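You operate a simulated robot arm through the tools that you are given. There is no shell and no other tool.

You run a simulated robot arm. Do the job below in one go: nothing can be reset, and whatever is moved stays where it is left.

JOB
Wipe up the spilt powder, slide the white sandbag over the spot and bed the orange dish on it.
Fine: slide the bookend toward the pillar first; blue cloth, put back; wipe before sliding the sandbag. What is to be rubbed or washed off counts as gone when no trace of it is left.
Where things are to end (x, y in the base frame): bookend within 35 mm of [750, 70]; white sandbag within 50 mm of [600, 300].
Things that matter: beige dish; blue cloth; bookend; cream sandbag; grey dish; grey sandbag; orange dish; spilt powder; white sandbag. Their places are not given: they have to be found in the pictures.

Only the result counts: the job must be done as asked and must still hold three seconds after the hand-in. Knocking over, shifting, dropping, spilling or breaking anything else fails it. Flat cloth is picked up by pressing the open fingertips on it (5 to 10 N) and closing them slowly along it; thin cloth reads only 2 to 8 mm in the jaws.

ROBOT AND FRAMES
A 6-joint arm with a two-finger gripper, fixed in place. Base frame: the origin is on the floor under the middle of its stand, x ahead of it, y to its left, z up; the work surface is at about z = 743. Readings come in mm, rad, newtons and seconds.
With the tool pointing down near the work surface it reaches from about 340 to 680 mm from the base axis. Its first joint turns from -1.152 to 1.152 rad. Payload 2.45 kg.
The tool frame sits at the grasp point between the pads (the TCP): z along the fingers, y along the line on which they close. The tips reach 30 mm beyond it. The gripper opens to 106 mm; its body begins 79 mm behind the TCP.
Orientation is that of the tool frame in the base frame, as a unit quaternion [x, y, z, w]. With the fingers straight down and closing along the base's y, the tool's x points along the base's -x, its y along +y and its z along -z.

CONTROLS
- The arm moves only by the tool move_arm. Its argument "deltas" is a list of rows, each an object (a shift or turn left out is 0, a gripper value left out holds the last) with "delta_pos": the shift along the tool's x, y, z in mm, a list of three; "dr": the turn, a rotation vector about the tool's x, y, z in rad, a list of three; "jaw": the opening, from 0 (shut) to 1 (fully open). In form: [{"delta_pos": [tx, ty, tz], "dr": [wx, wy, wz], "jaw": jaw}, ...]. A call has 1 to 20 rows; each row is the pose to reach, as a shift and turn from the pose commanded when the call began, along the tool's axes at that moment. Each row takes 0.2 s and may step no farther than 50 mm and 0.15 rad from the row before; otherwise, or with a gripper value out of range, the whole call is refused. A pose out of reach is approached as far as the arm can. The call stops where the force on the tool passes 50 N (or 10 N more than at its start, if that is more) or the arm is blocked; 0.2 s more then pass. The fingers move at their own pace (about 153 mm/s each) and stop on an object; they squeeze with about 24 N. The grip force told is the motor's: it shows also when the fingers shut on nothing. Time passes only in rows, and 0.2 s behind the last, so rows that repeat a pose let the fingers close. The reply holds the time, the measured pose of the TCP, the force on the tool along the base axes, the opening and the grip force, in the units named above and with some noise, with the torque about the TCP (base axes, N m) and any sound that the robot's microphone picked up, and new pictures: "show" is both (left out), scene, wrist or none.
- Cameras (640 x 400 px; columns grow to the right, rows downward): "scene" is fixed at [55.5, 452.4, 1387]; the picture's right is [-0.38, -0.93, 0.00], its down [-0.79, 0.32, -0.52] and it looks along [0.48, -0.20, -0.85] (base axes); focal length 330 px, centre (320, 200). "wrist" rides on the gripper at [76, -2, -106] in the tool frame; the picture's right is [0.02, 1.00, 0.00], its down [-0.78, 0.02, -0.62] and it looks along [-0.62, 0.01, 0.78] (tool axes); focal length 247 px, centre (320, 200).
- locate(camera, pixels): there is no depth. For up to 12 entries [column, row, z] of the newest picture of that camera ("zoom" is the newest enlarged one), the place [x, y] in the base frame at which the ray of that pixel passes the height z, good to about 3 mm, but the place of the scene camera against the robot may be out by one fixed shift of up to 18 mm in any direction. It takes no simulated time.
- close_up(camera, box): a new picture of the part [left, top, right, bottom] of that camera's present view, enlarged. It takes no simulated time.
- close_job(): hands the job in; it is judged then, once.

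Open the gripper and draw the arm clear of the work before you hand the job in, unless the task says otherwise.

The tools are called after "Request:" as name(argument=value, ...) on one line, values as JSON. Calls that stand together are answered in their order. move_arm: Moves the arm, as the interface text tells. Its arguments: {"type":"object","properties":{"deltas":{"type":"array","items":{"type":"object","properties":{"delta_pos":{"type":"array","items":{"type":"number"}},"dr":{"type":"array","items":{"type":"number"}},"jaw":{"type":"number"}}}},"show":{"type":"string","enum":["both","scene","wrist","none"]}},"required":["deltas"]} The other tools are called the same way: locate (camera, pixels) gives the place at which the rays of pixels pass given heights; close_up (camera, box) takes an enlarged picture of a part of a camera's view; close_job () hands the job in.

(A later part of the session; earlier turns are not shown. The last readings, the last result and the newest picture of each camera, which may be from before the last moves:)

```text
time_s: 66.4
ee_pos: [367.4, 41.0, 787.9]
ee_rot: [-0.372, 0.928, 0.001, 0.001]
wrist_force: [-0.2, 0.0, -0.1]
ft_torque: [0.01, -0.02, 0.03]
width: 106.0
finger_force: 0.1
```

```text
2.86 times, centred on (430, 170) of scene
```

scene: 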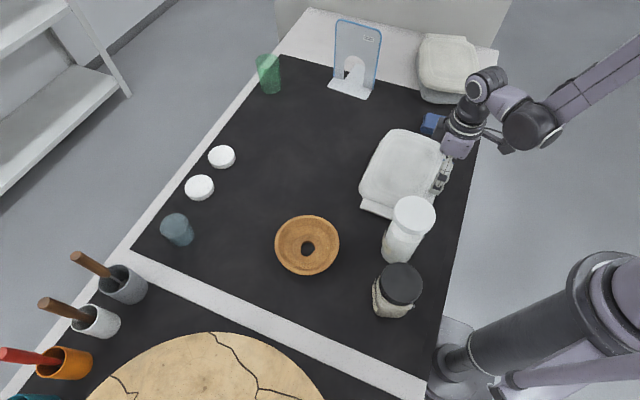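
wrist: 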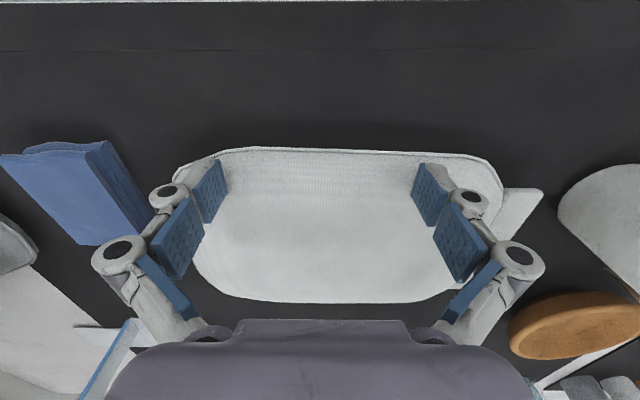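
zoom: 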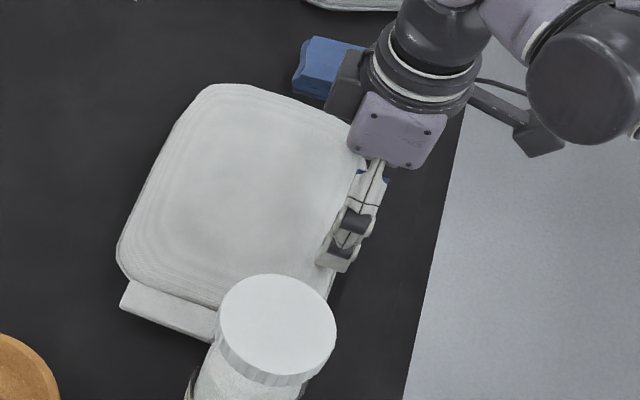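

The bag's edge is thin and sloping, so the tips hover over it without contact. I back off, tilt the tips ~14° toward the robot so I can reach lower, and come down behind the edge at z≈779.

Request:
move_arm(deltas=[{"delta_pos": [5, 0, -15]}, {"delta_pos": [18, 0, -20], "dr": [0, 0.08, 0]}, {"delta_pos": [28, 0, -20], "dr": [0, 0.17, 0]}, {"delta_pos": [28, 0, -15], "dr": [0, 0.25, 0]}, {"delta_pos": [28, 0, 0], "dr": [0, 0.25, 0]}, {"delta_pos": [28, 0, 9], "dr": [0, 0.25, 0]}, {"delta_pos": [28, 0, 9], "dr": [0, 0.25, 0]}])

Request:
close_up(camera="scene", box=[340, 100, 520, 240])

```text
time_s: 68.0
ee_pos: [346.6, 19.8, 779.1]
ee_rot: [-0.369, 0.921, -0.047, -0.115]
wrist_force: [0.2, -0.2, -0.3]
ft_torque: [0.0, 0.01, 0.04]
width: 106.0
finger_force: 0.2
```

scene: 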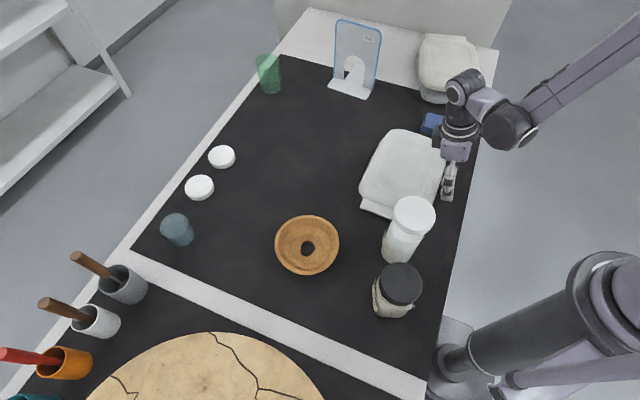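
wrist: 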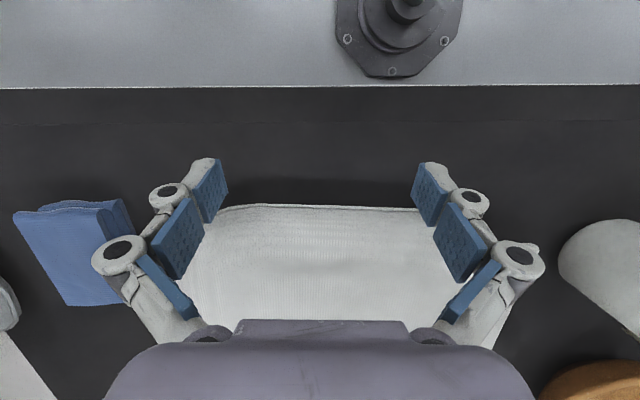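

```text
2.86 times, centred on (430, 170) of scene
```

zoom: 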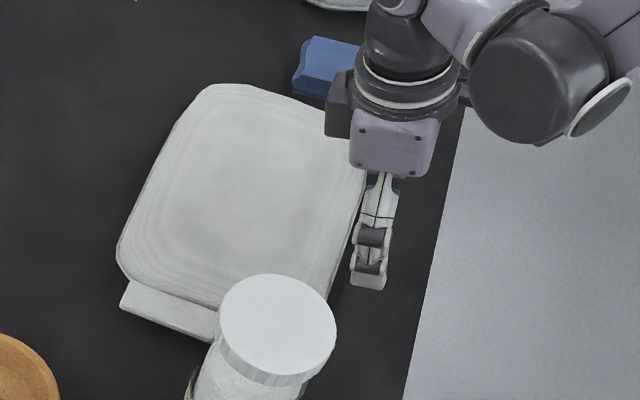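

Now the tips are low and just behind the bag's edge. I advance slowly into contact.

Request:
move_arm(deltas=[{"delta_pos": [-8.1, 0.3, -0.5]}, {"delta_pos": [-13.9, 0.5, -2.0]}, {"delta_pos": [-19.8, 0.8, -3.5]}, {"delta_pos": [-25.6, 1.0, -5.0]}, {"delta_pos": [-31.4, 1.3, -6.5]}, {"delta_pos": [-37.2, 1.5, -7.9]}, {"delta_pos": [-37.2, 1.5, -7.9]}])

Request:
close_up(camera="scene", box=[340, 100, 520, 240])

```text
time_s: 69.6
ee_pos: [372.7, 45.5, 778.6]
ee_rot: [-0.366, 0.922, -0.046, -0.118]
wrist_force: [-14.0, -17.8, 32.6]
ft_torque: [0.1, 0.13, 0.08]
width: 106.2
finger_force: 0.5
```

scene: 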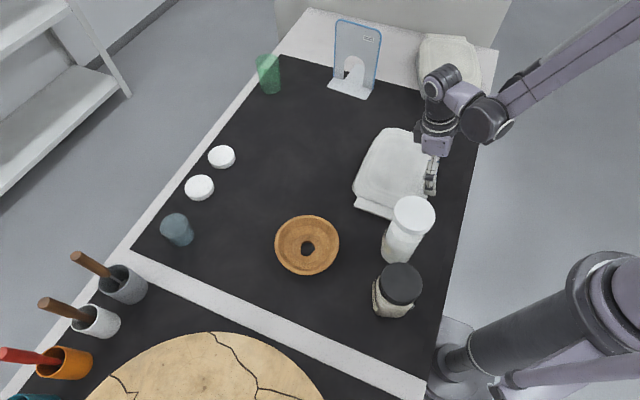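
wrist: 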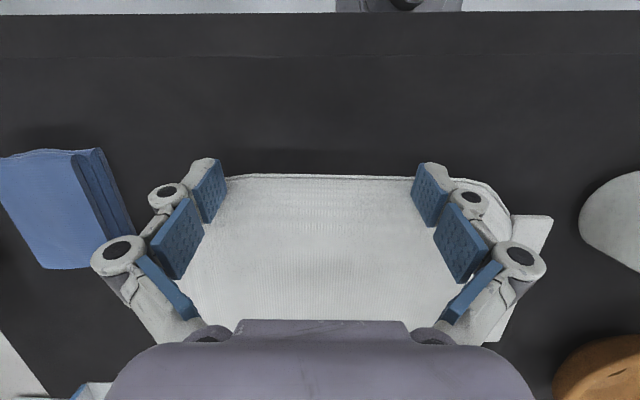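

```text
2.86 times, centred on (430, 170) of scene
```

zoom: 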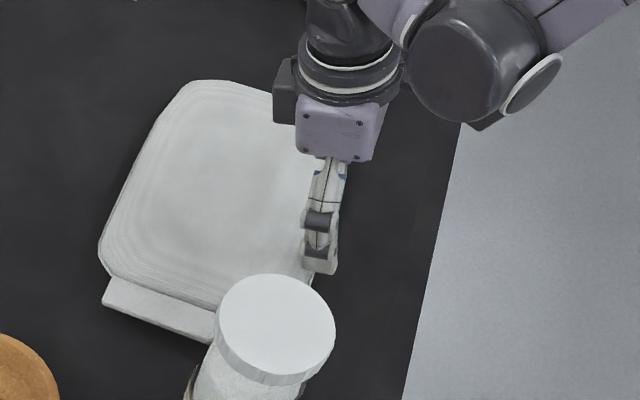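

The bag is moving, but there is 33 N upward – probably the tips rub the table or ride the slope. I raise 2 mm in place and compare forces.

Request:
move_arm(deltas=[{"delta_pos": [0.25, 0, -1.0]}, {"delta_pos": [0.5, 0, -2.0]}, {"delta_pos": [0.5, 0, -2.0]}], show="none")

```text
time_s: 70.4
ee_pos: [373.1, 48.3, 780.2]
ee_rot: [-0.368, 0.922, -0.044, -0.114]
wrist_force: [-8.0, -6.0, 3.8]
ft_torque: [-0.08, 0.04, -0.25]
width: 106.3
finger_force: 0.0
```

Much better: 10 N horizontal push, only 4 N vertical. I continue pushing along the line at this height for 100 mm.

Request:
move_arm(deltas=[{"delta_pos": [-9.7, 0.4, -2.5]}, {"delta_pos": [-19.4, 0.8, -4.9]}, {"delta_pos": [-29.1, 1.2, -7.4]}, {"delta_pos": [-38.8, 1.6, -9.9]}, {"delta_pos": [-48.5, 2.0, -12.4]}, {"delta_pos": [-58.1, 2.4, -14.8]}, {"delta_pos": [-67.8, 2.8, -17.3]}, {"delta_pos": [-77.5, 3.2, -19.8]}, {"delta_pos": [-87.2, 3.6, -22.2]}, {"delta_pos": [-96.9, 4.0, -24.7]}])

Request:
close_up(camera="scene", box=[300, 80, 480, 230])

```text
time_s: 72.6
ee_pos: [441.9, 116.6, 779.0]
ee_rot: [-0.366, 0.922, -0.047, -0.118]
wrist_force: [-13.5, -18.4, 28.5]
ft_torque: [-0.14, -0.03, -0.01]
width: 106.4
finger_force: 0.2
```

scene: 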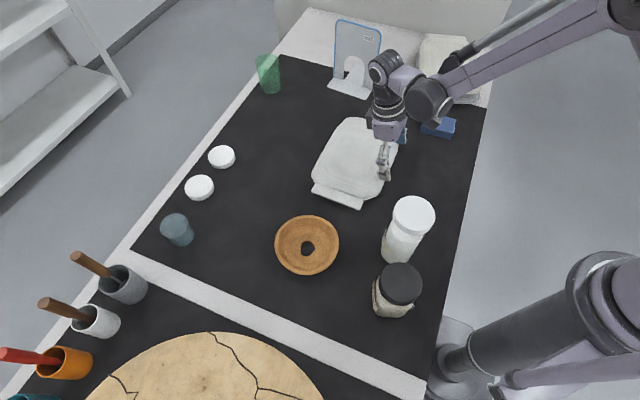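
wrist: 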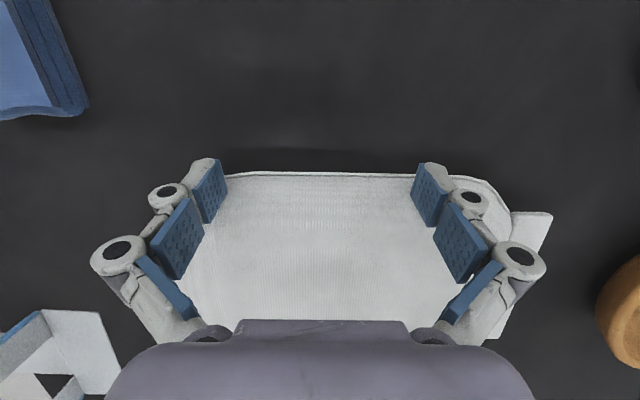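

```text
2.67 times, centred on (390, 155) of scene
```

zoom: 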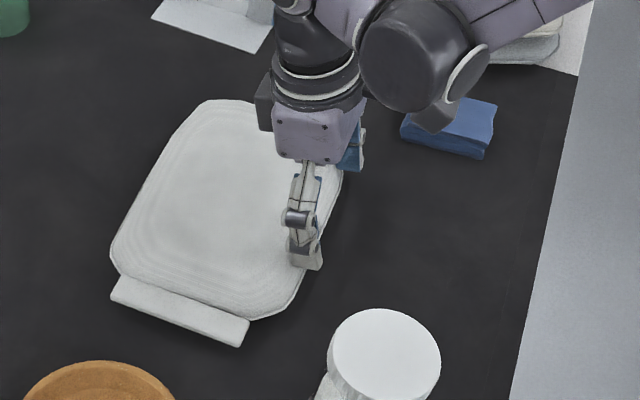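

The bag slides straight. I continue, 1 mm higher to reduce downward wedge force, for another 80 mm.

Request:
move_arm(deltas=[{"delta_pos": [0.2, 0, -1.0]}, {"delta_pos": [-9.5, 0.4, -3.5]}, {"delta_pos": [-19.2, 0.8, -5.9]}, {"delta_pos": [-28.9, 1.2, -8.4]}, {"delta_pos": [-38.6, 1.6, -10.9]}, {"delta_pos": [-48.3, 2.0, -13.4]}, {"delta_pos": [-57.9, 2.4, -15.8]}, {"delta_pos": [-67.6, 2.8, -18.3]}, {"delta_pos": [-77.3, 3.2, -20.8]}])

Request:
close_up(camera="scene", box=[270, 60, 450, 210])

```text
time_s: 74.6
ee_pos: [499.6, 176.6, 781.5]
ee_rot: [-0.367, 0.922, -0.045, -0.115]
wrist_force: [-7.3, -7.7, 5.4]
ft_torque: [-0.03, 0.06, 0.13]
width: 106.2
finger_force: 0.1
```

scene: 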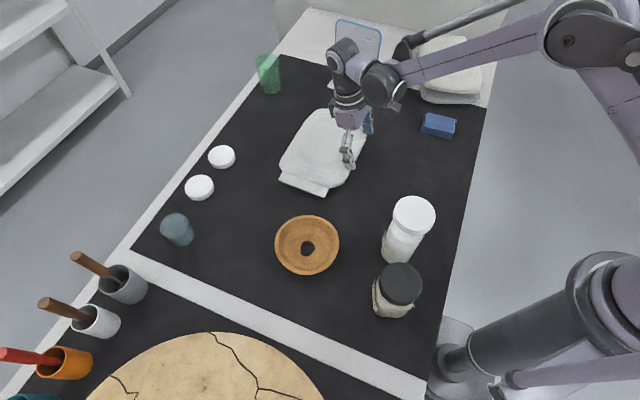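
wrist: 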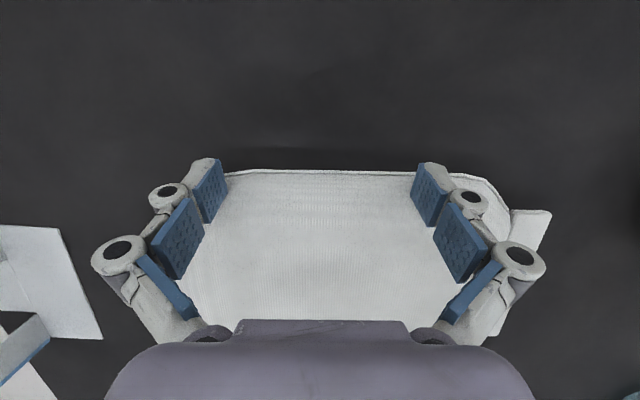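

```text
2.67 times, centred on (360, 135) of scene
```

zoom: 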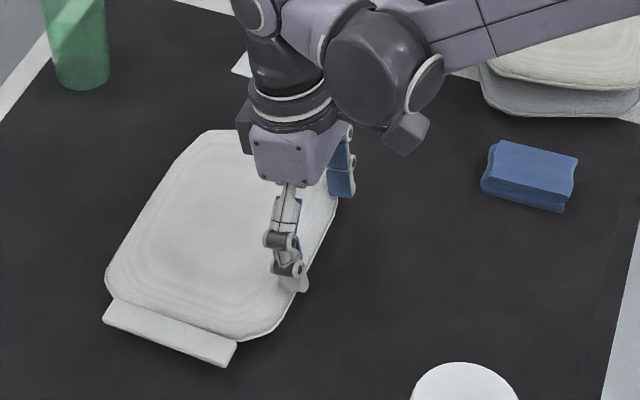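

Force is low (11 N). I estimate the bag's present position from the scene picture.

Request:
locate(camera="zoom", pixels=[[205, 131, 765], [106, 268, 750], [112, 292, 745], [250, 342, 745], [310, 285, 745], [340, 200, 750], [103, 315, 743], [222, 367, 743], [238, 343, 750]])

```text
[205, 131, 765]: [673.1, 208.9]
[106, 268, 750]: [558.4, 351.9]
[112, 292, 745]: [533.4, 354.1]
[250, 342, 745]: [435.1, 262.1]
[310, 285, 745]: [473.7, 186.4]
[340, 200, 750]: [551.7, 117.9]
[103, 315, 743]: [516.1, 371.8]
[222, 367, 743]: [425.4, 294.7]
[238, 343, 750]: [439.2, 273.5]
```

Bag centre is ≈(551,243); about 73 mm remain. I push on, 70 mm.

Request:
move_arm(deltas=[{"delta_pos": [-9.7, 0.6, -2.5]}, {"delta_pos": [-19.4, 1.2, -4.9]}, {"delta_pos": [-29.1, 1.8, -7.4]}, {"delta_pos": [-38.8, 2.4, -9.9]}, {"delta_pos": [-48.5, 3.0, -12.4]}, {"delta_pos": [-58.1, 3.6, -14.8]}, {"delta_pos": [-67.8, 4.2, -17.3]}, {"delta_pos": [-69.8, 4.4, -17.8]}, {"delta_pos": [-69.8, 4.4, -17.8]}])

Request:
close_up(camera="scene", box=[240, 60, 420, 210])

```text
time_s: 76.6
ee_pos: [548.4, 226.2, 781.4]
ee_rot: [-0.367, 0.922, -0.047, -0.116]
wrist_force: [-9.5, -11.7, 16.2]
ft_torque: [0.04, 0.13, 0.07]
width: 106.1
finger_force: 0.3
```

scene: 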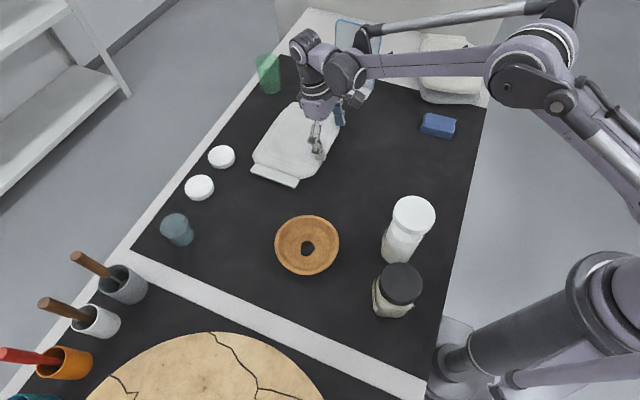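
wrist: 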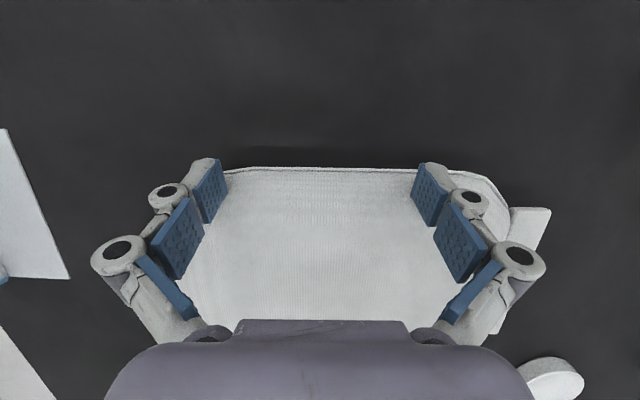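

```text
2.67 times, centred on (330, 135) of scene
```

zoom: 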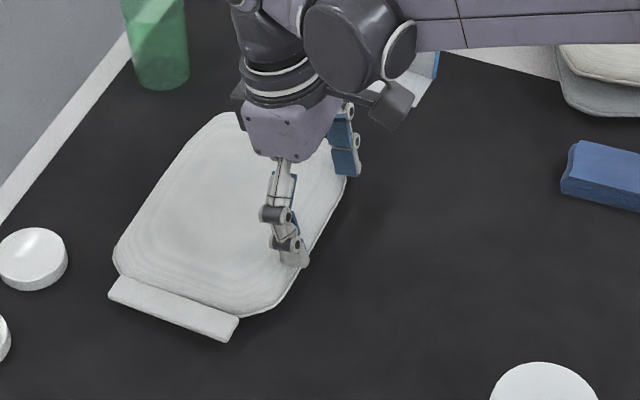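

The bag should now be close to (598,297). I back the fingers off and rise for a check view.

Request:
move_arm(deltas=[{"delta_pos": [9.7, 0, 2.5]}, {"delta_pos": [24.2, 0, 6.2]}, {"delta_pos": [39, 0, -31.4]}, {"delta_pos": [50.1, 0, -75]}, {"delta_pos": [61.2, 0, -118.6], "dr": [0, -0.12, 0]}, {"delta_pos": [72.3, 0, -162.2], "dr": [0, -0.25, 0]}, {"delta_pos": [82, 0, -200], "dr": [0, -0.25, 0]}, {"delta_pos": [82, 0, -200], "dr": [0, -0.25, 0]}])

Request:
close_up(camera="scene", box=[220, 60, 400, 210])

```text
time_s: 78.4
ee_pos: [524.5, 209.7, 994.1]
ee_rot: [-0.371, 0.929, 0.001, 0.002]
wrist_force: [-0.2, -0.4, -0.2]
ft_torque: [0.01, -0.01, 0.02]
width: 106.0
finger_force: 0.0
```

scene: 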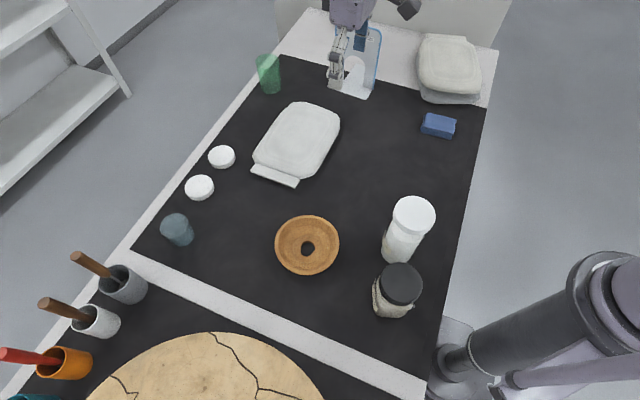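
wrist: 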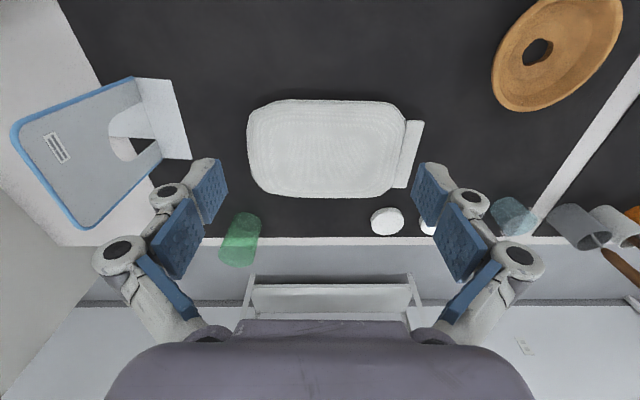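

```text
2.67 times, centred on (310, 135) of scene
```

zoom: 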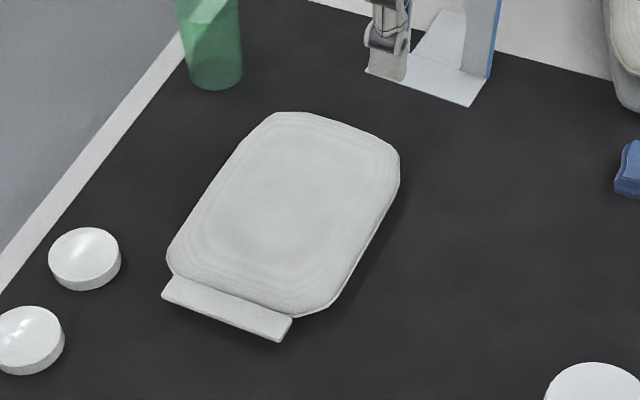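

The bag lies where the powder was. I measure its outline from the wrist view (columns 247-405, rows 100-198) and also the dish (rim at (492-622, 0-110)).

Request:
locate(camera="wrist", pixels=[[290, 99, 745], [380, 102, 745], [247, 140, 750], [407, 135, 750], [310, 197, 755], [375, 196, 755], [326, 147, 785], [424, 121, 743], [405, 187, 743]])

Request:
locate(camera="scene", pixels=[[300, 140, 775], [307, 102, 770], [339, 118, 770], [254, 155, 750], [310, 178, 745], [335, 140, 745], [252, 168, 743], [294, 187, 743]])

Request:
close_up(camera="wrist", box=[220, 70, 450, 220])

```text
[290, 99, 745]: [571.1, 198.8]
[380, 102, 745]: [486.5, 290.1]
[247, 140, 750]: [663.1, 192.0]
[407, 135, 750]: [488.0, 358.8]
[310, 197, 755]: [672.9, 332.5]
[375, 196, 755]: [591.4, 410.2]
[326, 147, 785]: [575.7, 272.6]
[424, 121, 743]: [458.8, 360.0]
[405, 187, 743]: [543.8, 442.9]
```

```text
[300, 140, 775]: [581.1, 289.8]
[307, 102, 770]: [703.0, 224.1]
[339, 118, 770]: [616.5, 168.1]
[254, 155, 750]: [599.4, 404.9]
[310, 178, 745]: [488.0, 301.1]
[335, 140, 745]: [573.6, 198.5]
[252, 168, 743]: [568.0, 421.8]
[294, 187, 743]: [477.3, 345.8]
```

```text
2.67 times, centred on (335, 145) of wrist
```

zoom: 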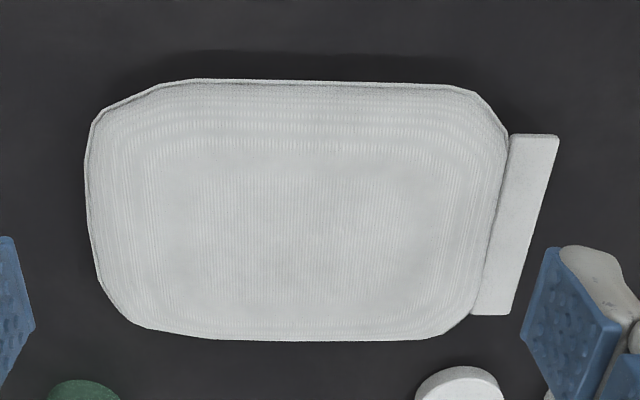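

The bag's centre is about (594,292), fine. Now I swing over to the dish, turning the fingers so they close radially across its robot-facing rim.

Request:
move_arm(deltas=[{"delta_pos": [9, 24, 4], "dr": [0, 0, 0.13]}, {"delta_pos": [18, 48, 8], "dr": [0, 0, 0.26]}, {"delta_pos": [27, 72, 12], "dr": [0, 0, 0.4]}, {"delta_pos": [36, 96, 16], "dr": [0, 0, 0.53]}, {"delta_pos": [45, 120, 20], "dr": [0, 0, 0.66]}, {"delta_pos": [54, 144, 24], "dr": [0, 0, 0.8]}, {"delta_pos": [63, 168, 28], "dr": [0, 0, 0.93]}, {"delta_pos": [72, 192, 32], "dr": [0, 0, 1.06]}, {"delta_pos": [81, 216, 36], "dr": [0, 0, 1.2]}, {"delta_pos": [90, 240, 40], "dr": [0, 0, 1.33]}, {"delta_pos": [97, 259, 44], "dr": [0, 0, 1.46]}, {"delta_pos": [97, 259, 44], "dr": [0, 0, 1.46]}])

Request:
close_up(camera="wrist", box=[200, 0, 520, 220])

```text
time_s: 81.0
ee_pos: [278.2, 330.3, 951.6]
ee_rot: [0.345, 0.939, 0.001, 0.0]
wrist_force: [0.0, 0.3, 0.2]
ft_torque: [0.01, -0.02, -0.01]
width: 106.1
finger_force: 0.0
```

scene: 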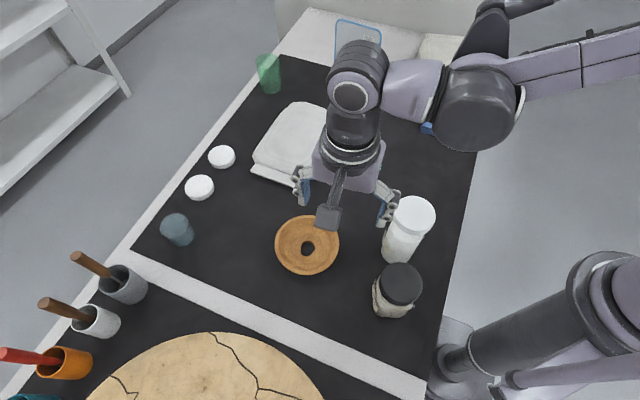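
wrist: 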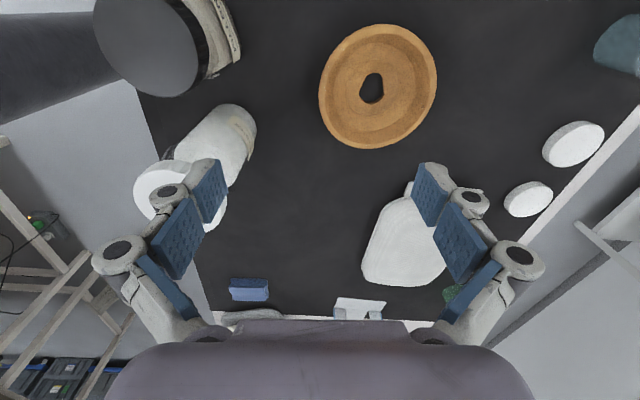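

```text
1.82 times, centred on (360, 110) of wrist
```

zoom: 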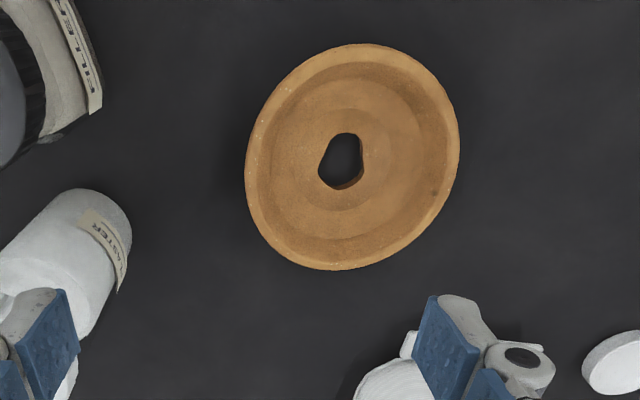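

The dish is at wrist (319-437, 24-149); the white jar stands close by on the left. I measure both.

Request:
locate(camera="wrist", pixels=[[319, 92, 780], [437, 75, 780], [385, 24, 780], [366, 149, 780], [371, 88, 750], [358, 88, 750], [384, 82, 750], [372, 104, 750], [373, 72, 750]])

Request:
locate(camera="wrist", pixels=[[230, 105, 743], [256, 125, 743], [235, 115, 743], [135, 195, 850], [228, 210, 850], [180, 195, 850], [160, 160, 850], [190, 230, 840]])

Request:
locate(camera="scene", pixels=[[275, 243, 780], [339, 243, 780], [307, 216, 780], [307, 276, 780], [413, 212, 850], [391, 215, 850], [435, 213, 850], [387, 262, 743], [412, 265, 743]])

```text
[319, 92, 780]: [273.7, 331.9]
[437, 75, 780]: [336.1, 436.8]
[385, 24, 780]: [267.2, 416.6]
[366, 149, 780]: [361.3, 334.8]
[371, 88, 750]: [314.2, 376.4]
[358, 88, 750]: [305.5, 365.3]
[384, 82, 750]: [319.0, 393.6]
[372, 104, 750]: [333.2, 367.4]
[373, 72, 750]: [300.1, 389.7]
```

```text
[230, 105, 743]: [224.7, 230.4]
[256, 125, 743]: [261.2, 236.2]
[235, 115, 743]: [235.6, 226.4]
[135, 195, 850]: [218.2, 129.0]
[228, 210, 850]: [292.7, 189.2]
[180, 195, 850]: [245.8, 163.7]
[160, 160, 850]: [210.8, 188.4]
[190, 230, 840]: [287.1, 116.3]
```

```text
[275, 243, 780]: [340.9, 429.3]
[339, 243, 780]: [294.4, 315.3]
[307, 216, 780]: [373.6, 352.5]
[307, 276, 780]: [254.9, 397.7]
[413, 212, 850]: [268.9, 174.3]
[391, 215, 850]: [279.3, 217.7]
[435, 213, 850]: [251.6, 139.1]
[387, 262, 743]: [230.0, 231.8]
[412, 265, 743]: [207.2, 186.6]
```

The dish: centre ≈(309,381), diameter ~124, ~7 mm lip; the white jar (axis ≈(241,211), top ≈z 895) is close to the robot-side rim. To plan the grip I take a flatter side view of the dish's profile.

Request:
move_arm(deltas=[{"delta_pos": [20, 15, 23], "dr": [0, -0.125, 0]}, {"delta_pos": [40, 29, 46], "dr": [0, -0.25, 0]}, {"delta_pos": [60, 44, 69], "dr": [0, -0.375, 0]}, {"delta_pos": [80, 58, 91], "dr": [0, -0.5, 0]}, {"delta_pos": [80, 58, 91], "dr": [0, -0.5, 0]}])

Request:
close_up(camera="wrist", box=[200, 60, 460, 260])

```text
time_s: 82.2
ee_pos: [313.0, 396.3, 860.7]
ee_rot: [0.333, 0.909, -0.084, 0.234]
wrist_force: [-0.5, 0.3, -1.1]
ft_torque: [0.01, -0.02, 0.01]
width: 106.0
finger_force: 0.1
out of reach, approached as far as the arm can: row 3, 4, 5
```

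scene: 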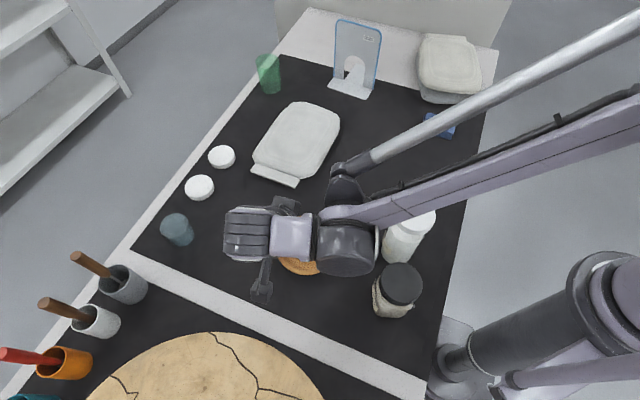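
wrist: 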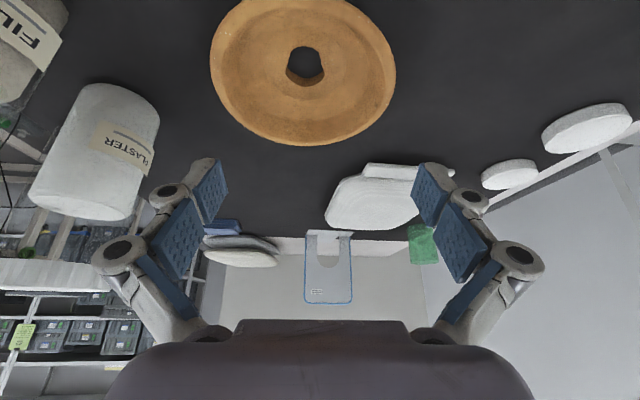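

```text
2.00 times, centred on (330, 160) of wrist
```

zoom: 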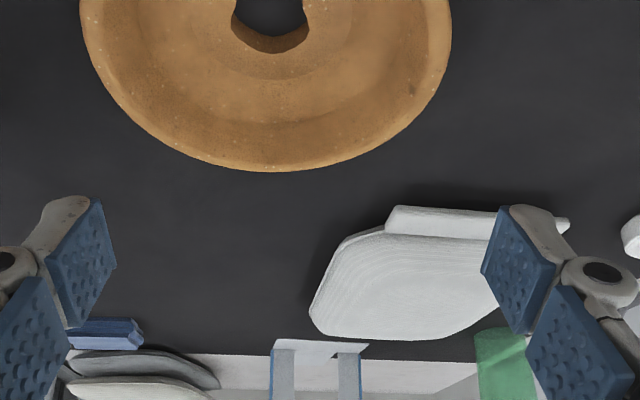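

This pose is at the reach limit, but it gives a second view of the rim; I triangulate the rim height from left/right/bottom rim points.

Request:
locate(camera="wrist", pixels=[[305, 146, 760], [305, 146, 770], [305, 146, 780], [305, 146, 790], [210, 55, 760], [210, 55, 770], [210, 55, 780], [210, 55, 790], [397, 60, 760], [397, 60, 770], [397, 60, 780], [397, 60, 790]])

```text
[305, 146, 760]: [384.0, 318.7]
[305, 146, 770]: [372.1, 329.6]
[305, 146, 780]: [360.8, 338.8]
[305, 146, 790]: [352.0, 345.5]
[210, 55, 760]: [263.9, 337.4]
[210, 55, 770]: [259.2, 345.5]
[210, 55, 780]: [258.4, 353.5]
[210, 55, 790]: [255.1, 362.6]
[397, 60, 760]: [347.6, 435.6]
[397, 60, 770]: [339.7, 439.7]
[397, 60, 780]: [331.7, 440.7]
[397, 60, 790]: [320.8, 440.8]
```

Rim height comes out at z≈776, i.e. the dish is ~33 mm tall, centre roughly (314,378). I untilt and rise first.

Request:
move_arm(deltas=[{"delta_pos": [-8, 0, -15], "dr": [0, 0.125, 0]}, {"delta_pos": [-16, 0, -30], "dr": [0, 0.25, 0]}, {"delta_pos": [-24, 0, -45], "dr": [0, 0.375, 0]}, {"delta_pos": [-32, 0, -58], "dr": [0, 0.49, 0]}, {"delta_pos": [-32, 0, -58], "dr": [0, 0.49, 0]}], show="none")

```text
time_s: 83.4
ee_pos: [314.9, 394.9, 927.1]
ee_rot: [0.343, 0.939, 0.0, 0.005]
wrist_force: [0.7, -0.2, 0.2]
ft_torque: [0.01, 0.01, -0.02]
width: 105.8
finger_force: 0.0
```

Upright again at z=927. I rotate the gripper ~84° and move above the dish's right-hand rim.

Request:
move_arm(deltas=[{"delta_pos": [-6.5, -2, 0], "dr": [0, 0, -0.146]}, {"delta_pos": [-13, -4, 0], "dr": [0, 0, -0.293]}, {"delta_pos": [-19.5, -6, 0], "dr": [0, 0, -0.439]}, {"delta_pos": [-26, -8, 0], "dr": [0, 0, -0.585]}, {"delta_pos": [-32.5, -10, 0], "dr": [0, 0, -0.732]}, {"delta_pos": [-39, -12, 0], "dr": [0, 0, -0.878]}, {"delta_pos": [-45.5, -14, 0], "dr": [0, 0, -1.024]}, {"delta_pos": [-52, -16, 0], "dr": [0, 0, -1.17]}, {"delta_pos": [-58.5, -18, 0], "dr": [0, 0, -1.317]}, {"delta_pos": [-65, -20, 0], "dr": [0, 0, -1.463]}, {"delta_pos": [-65, -20, 0], "dr": [0, 0, -1.463]}])

Request:
close_up(camera="wrist", box=[280, 40, 540, 230])

```text
time_s: 85.8
ee_pos: [352.0, 337.6, 927.3]
ee_rot: [-0.372, 0.928, -0.004, 0.004]
wrist_force: [-0.4, 0.5, 0.7]
ft_torque: [0.01, -0.01, 0.01]
width: 106.0
finger_force: 0.2
```

scene: 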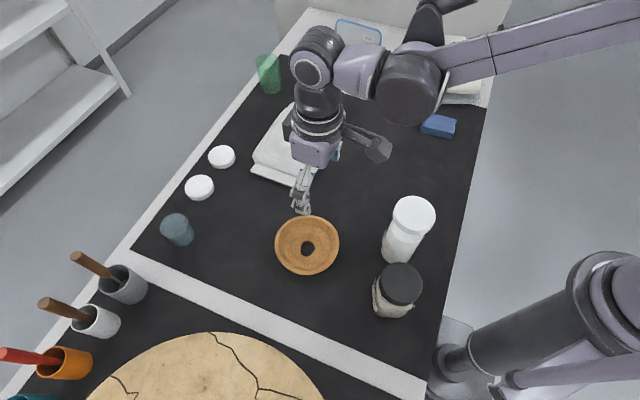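
wrist: 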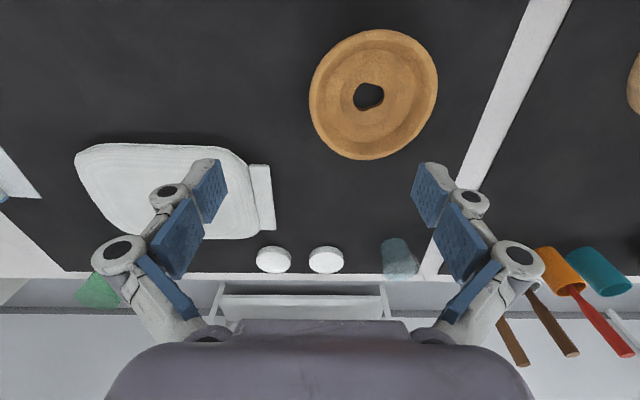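

```text
2.11 times, centred on (410, 135) of wrist
```

zoom: 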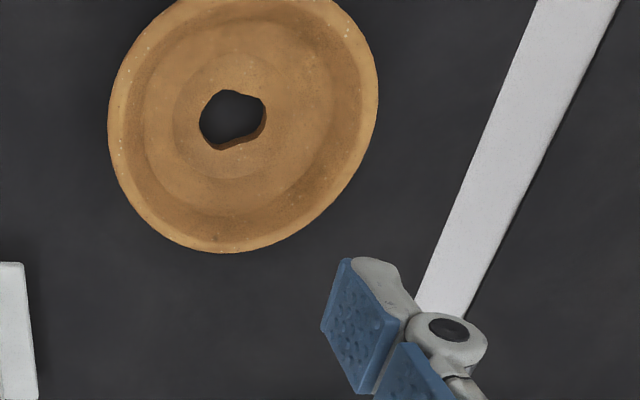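

The dish rim spans wrist (309-438, 29-160). I locate its extremes at z=776 and the hole edges.

Request:
locate(camera="wrist", pixels=[[309, 97, 776], [438, 82, 776], [378, 29, 776], [367, 160, 776], [333, 46, 776], [425, 130, 776], [325, 140, 776], [420, 45, 776], [354, 98, 752], [384, 95, 752], [370, 82, 752], [366, 110, 752]])

```text
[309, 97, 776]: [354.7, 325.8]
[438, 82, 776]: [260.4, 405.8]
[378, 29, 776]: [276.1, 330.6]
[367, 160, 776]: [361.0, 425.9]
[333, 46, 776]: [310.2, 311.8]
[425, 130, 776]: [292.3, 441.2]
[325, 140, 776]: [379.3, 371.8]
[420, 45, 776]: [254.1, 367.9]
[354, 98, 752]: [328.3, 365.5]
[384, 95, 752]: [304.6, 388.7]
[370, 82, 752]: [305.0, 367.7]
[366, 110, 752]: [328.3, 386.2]
```

Circle fit gives the dish centre ≈(316.5,378), outer radius ≈64, rim z≈776. I tilt the fingers ~26° to follow the sloping wall, partly close the jaws (36 mm) and move to a stand-off along the approach line.

Request:
move_arm(deltas=[{"delta_pos": [-1, -13, 20], "dr": [-0.11, 0, 0], "jaw": 0.36}, {"delta_pos": [-2, -26, 40], "dr": [-0.225, 0, 0], "jaw": 0.36}, {"delta_pos": [-2.2, -38.9, 60], "dr": [-0.34, 0, 0], "jaw": 0.36}, {"delta_pos": [-2.2, -38.9, 78], "dr": [-0.45, 0, 0], "jaw": 0.36}, {"delta_pos": [-2.2, -38.9, 78], "dr": [-0.45, 0, 0], "jaw": 0.36}])

Request:
close_up(camera="wrist", box=[230, 40, 520, 250])

Request:
close_up(camera="scene", box=[240, 140, 400, 290])

```text
time_s: 87.0
ee_pos: [381.0, 312.2, 848.6]
ee_rot: [-0.363, 0.906, 0.204, -0.079]
wrist_force: [-0.3, 0.5, -0.6]
ft_torque: [0.01, -0.01, -0.01]
width: 38.5
finger_force: 0.1
```

scene: 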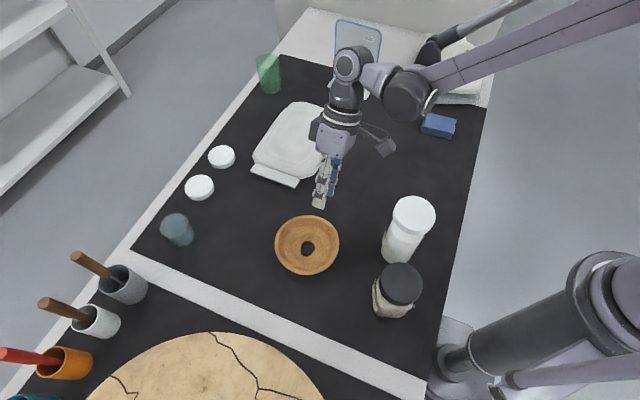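
wrist: 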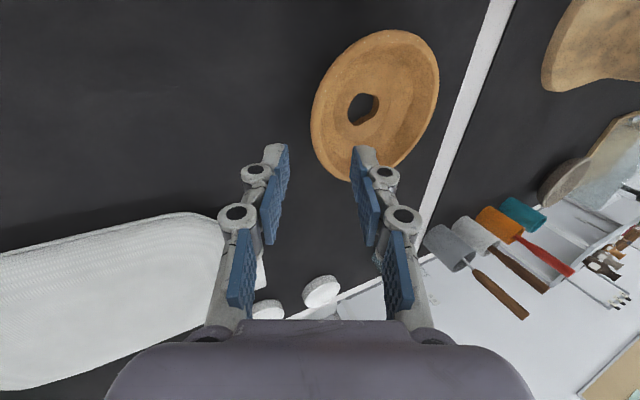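

```text
1.90 times, centred on (375, 145) of wrist
```

zoom: 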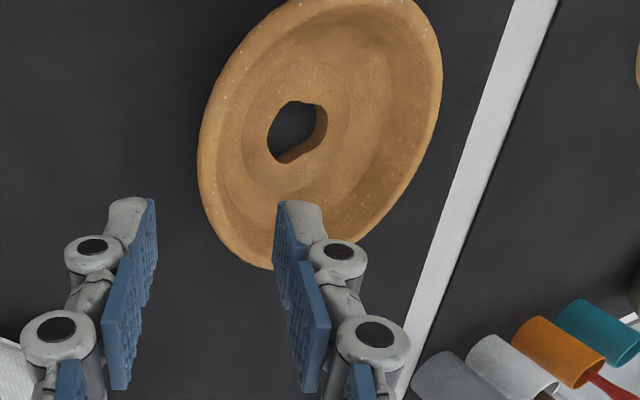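

```text
2.67 times, centred on (320, 215) of scene
```

zoom: 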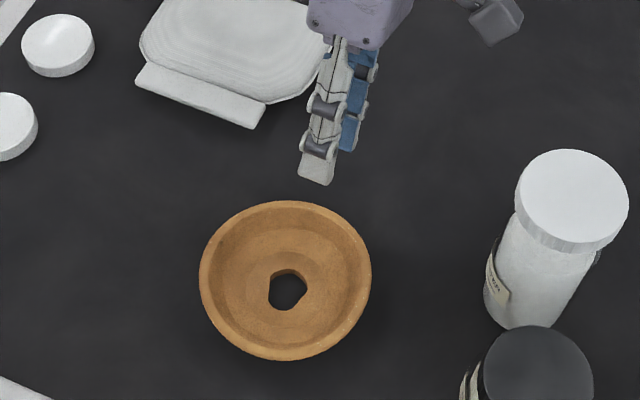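

This tilted view shows the dish is a shallow cone (wall ~45°), so I lean the fingers further (to ~41°) to lie flush with the wall, and narrow the jaws to ~28 mm.

Request:
move_arm(deltas=[{"delta_pos": [0.6, -11, 4], "dr": [-0.135, 0, 0], "jaw": 0.27}, {"delta_pos": [1.2, -22.7, 7.9], "dr": [-0.27, 0, 0], "jaw": 0.27}, {"delta_pos": [1.2, -22.7, 7.9], "dr": [-0.27, 0, 0], "jaw": 0.27}])

Request:
close_up(camera="wrist", box=[230, 60, 480, 240])

Request:
close_up(camera="scene", box=[250, 140, 400, 290])

```text
time_s: 87.8
ee_pos: [390.0, 300.2, 832.3]
ee_rot: [-0.349, 0.87, 0.323, -0.128]
wrist_force: [0.1, -1.3, -0.2]
ft_torque: [-0.01, 0.02, -0.01]
width: 28.6
finger_force: 0.1
```

scene: 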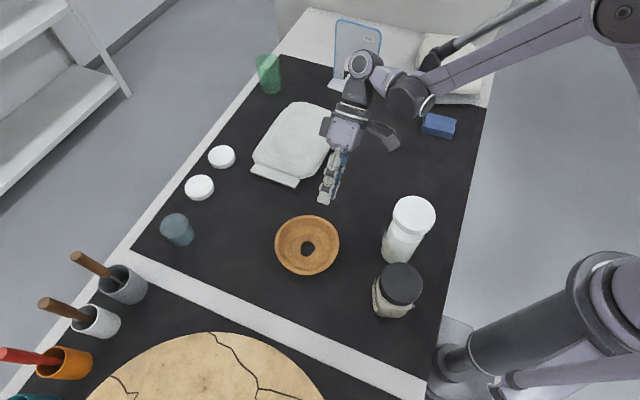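
wrist: 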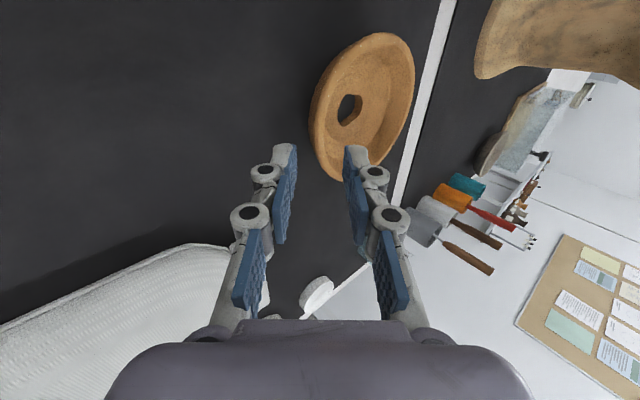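

```text
2.22 times, centred on (355, 150) of wrist
```

zoom: 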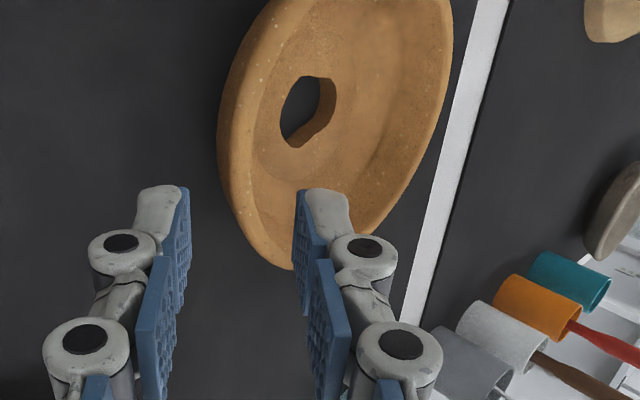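

```text
2.67 times, centred on (325, 215) of scene
```

zoom: 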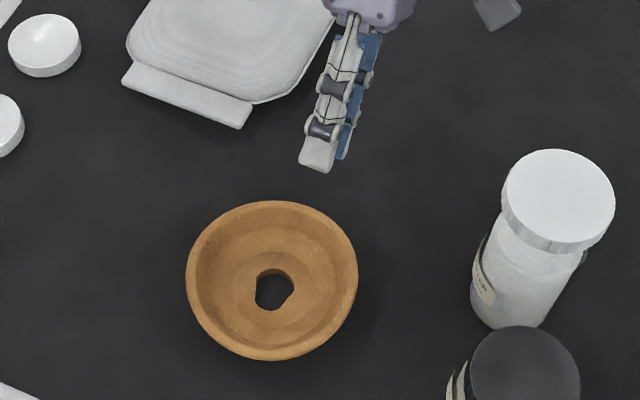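

The rim lip lies where the wall point should be (expected wrist (321,131) falls on the lip band). I advance 42 mm along the finger direction and look again.

Request:
move_arm(deltas=[{"delta_pos": [0, 0, 15]}, {"delta_pos": [0, 0, 30]}, {"delta_pos": [0, 0, 42]}, {"delta_pos": [0, 0, 42]}])

Request:
close_up(camera="wrist", box=[230, 60, 480, 240])

Request:
close_up(camera="scene", box=[270, 170, 370, 280])

```text
time_s: 88.8
ee_pos: [370.8, 319.3, 801.1]
ee_rot: [-0.349, 0.87, 0.323, -0.127]
wrist_force: [-0.3, -0.4, -0.1]
ft_torque: [-0.01, 0.01, 0.01]
width: 28.7
finger_force: 0.0
```

scene: 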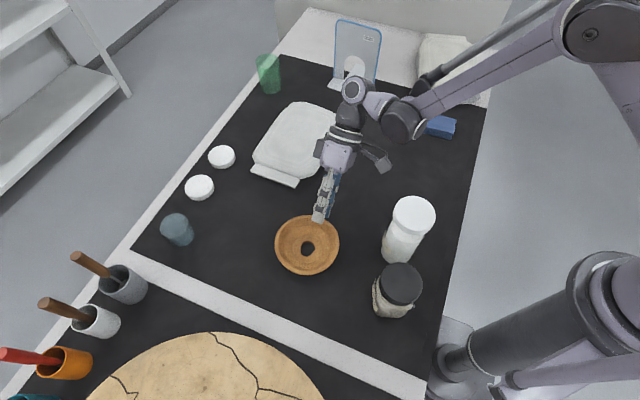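
wrist: 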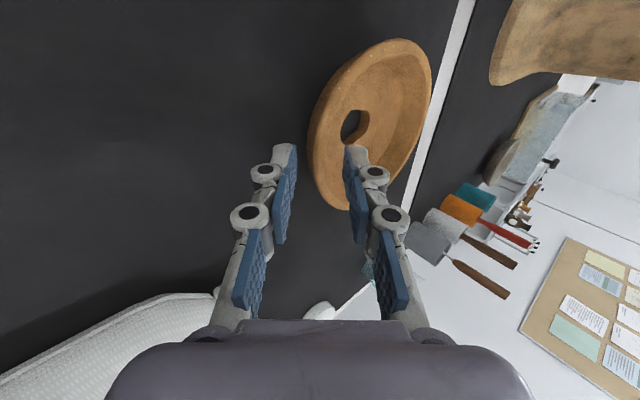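

```text
2.22 times, centred on (355, 150) of wrist
```

zoom: 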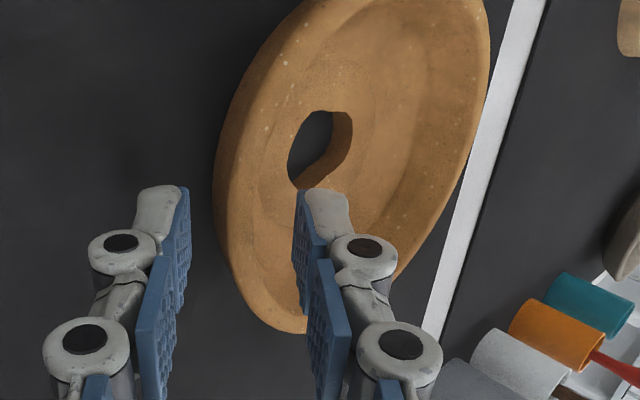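

```text
3.64 times, centred on (320, 225) of scene
```

zoom: 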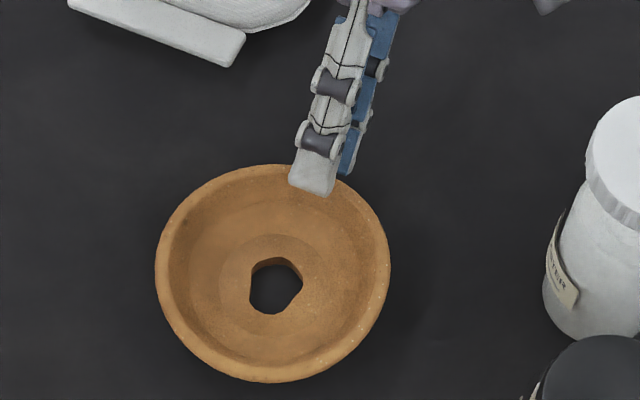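

The wall is between the two tips with no contact. I go the last 15 mm slowly.

Request:
move_arm(deltas=[{"delta_pos": [0, 0, 5]}, {"delta_pos": [0, 0, 10]}, {"delta_pos": [0, 0, 15]}, {"delta_pos": [0, 0, 15]}])

Request:
close_up(camera="wrist", box=[230, 60, 480, 240])

Request:
close_up(camera="scene", box=[270, 170, 370, 280])

```text
time_s: 89.8
ee_pos: [365.9, 326.7, 789.7]
ee_rot: [-0.349, 0.87, 0.324, -0.127]
wrist_force: [0.2, -1.0, -0.4]
ft_torque: [-0.01, -0.01, 0.0]
width: 28.8
finger_force: 0.1
```

scene: 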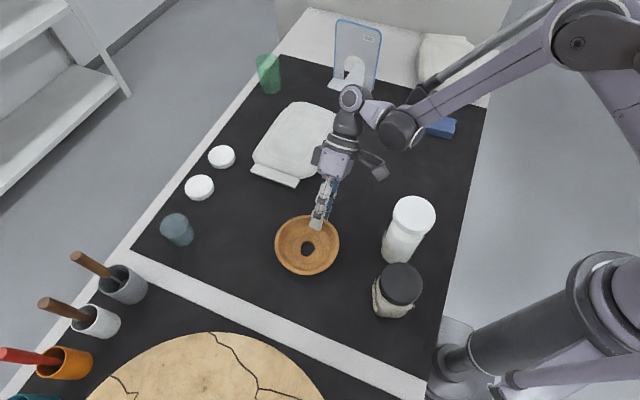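
wrist: 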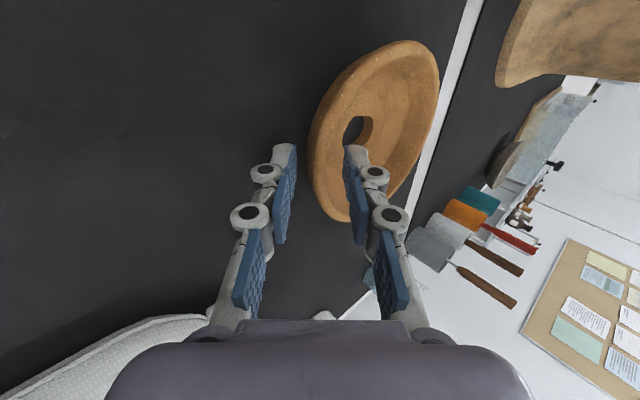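

```text
2.22 times, centred on (355, 150) of wrist
```

zoom: 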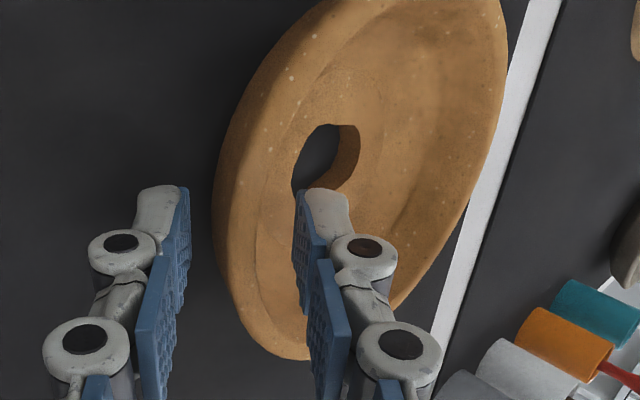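

```text
3.64 times, centred on (320, 225) of scene
```

zoom: 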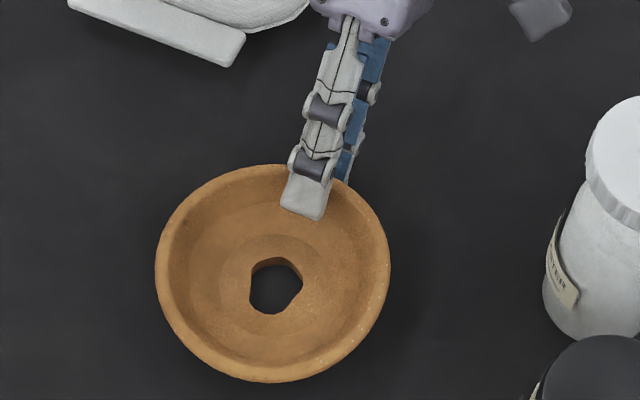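

Fingers straddle the wall with no contact (force ~0). I close gently.

Request:
move_arm(deltas=[{"jaw": 0.22}, {"jaw": 0.17}, {"jaw": 0.12}, {"jaw": 0.08}, {"jaw": 0.03}, {"jaw": 0.0}, {"jaw": 0.0}])

Request:
close_up(camera="wrist", box=[230, 60, 480, 240])

Request:
close_up(camera="scene", box=[270, 170, 370, 280])

```text
time_s: 91.4
ee_pos: [364.3, 326.4, 789.4]
ee_rot: [-0.349, 0.869, 0.325, -0.129]
wrist_force: [-4.8, 4.7, 15.0]
ft_torque: [0.41, 0.75, -0.14]
width: 8.5
finger_force: 23.4
```

scene: 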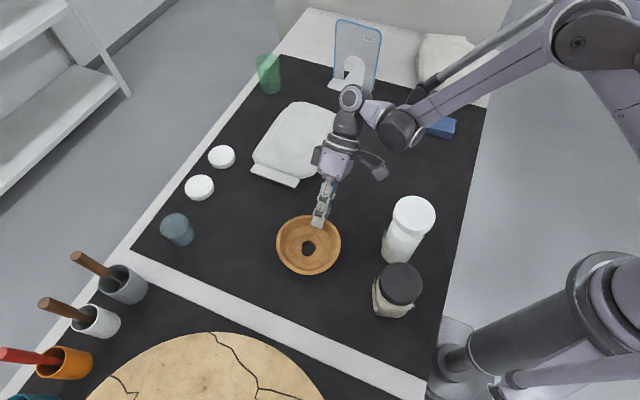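
wrist: 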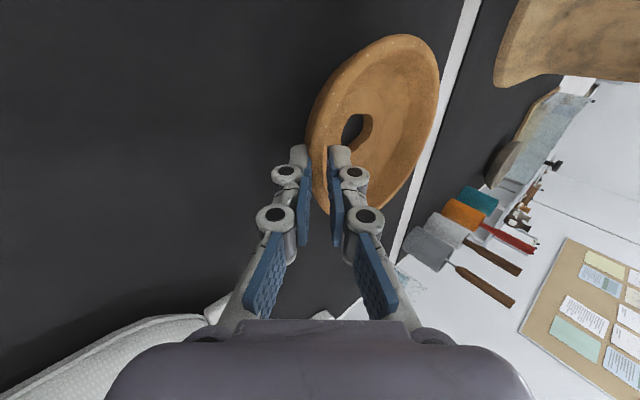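

```text
2.22 times, centred on (355, 150) of wrist
```

zoom: 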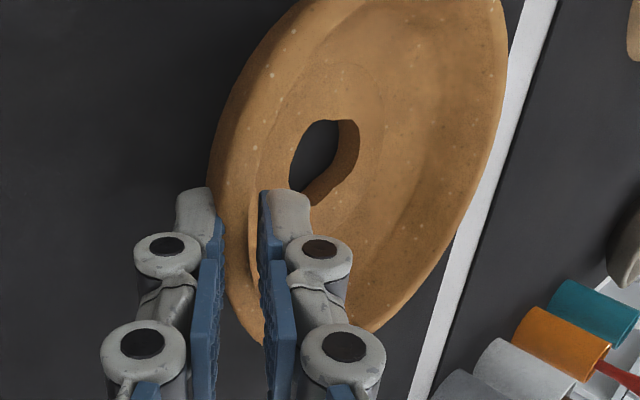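

```text
3.64 times, centred on (320, 225) of scene
```

zoom: 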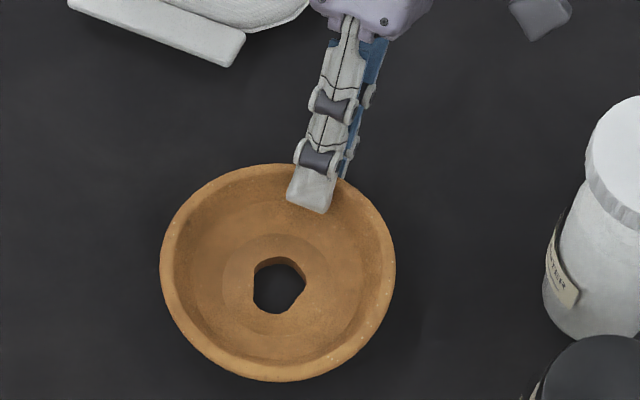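

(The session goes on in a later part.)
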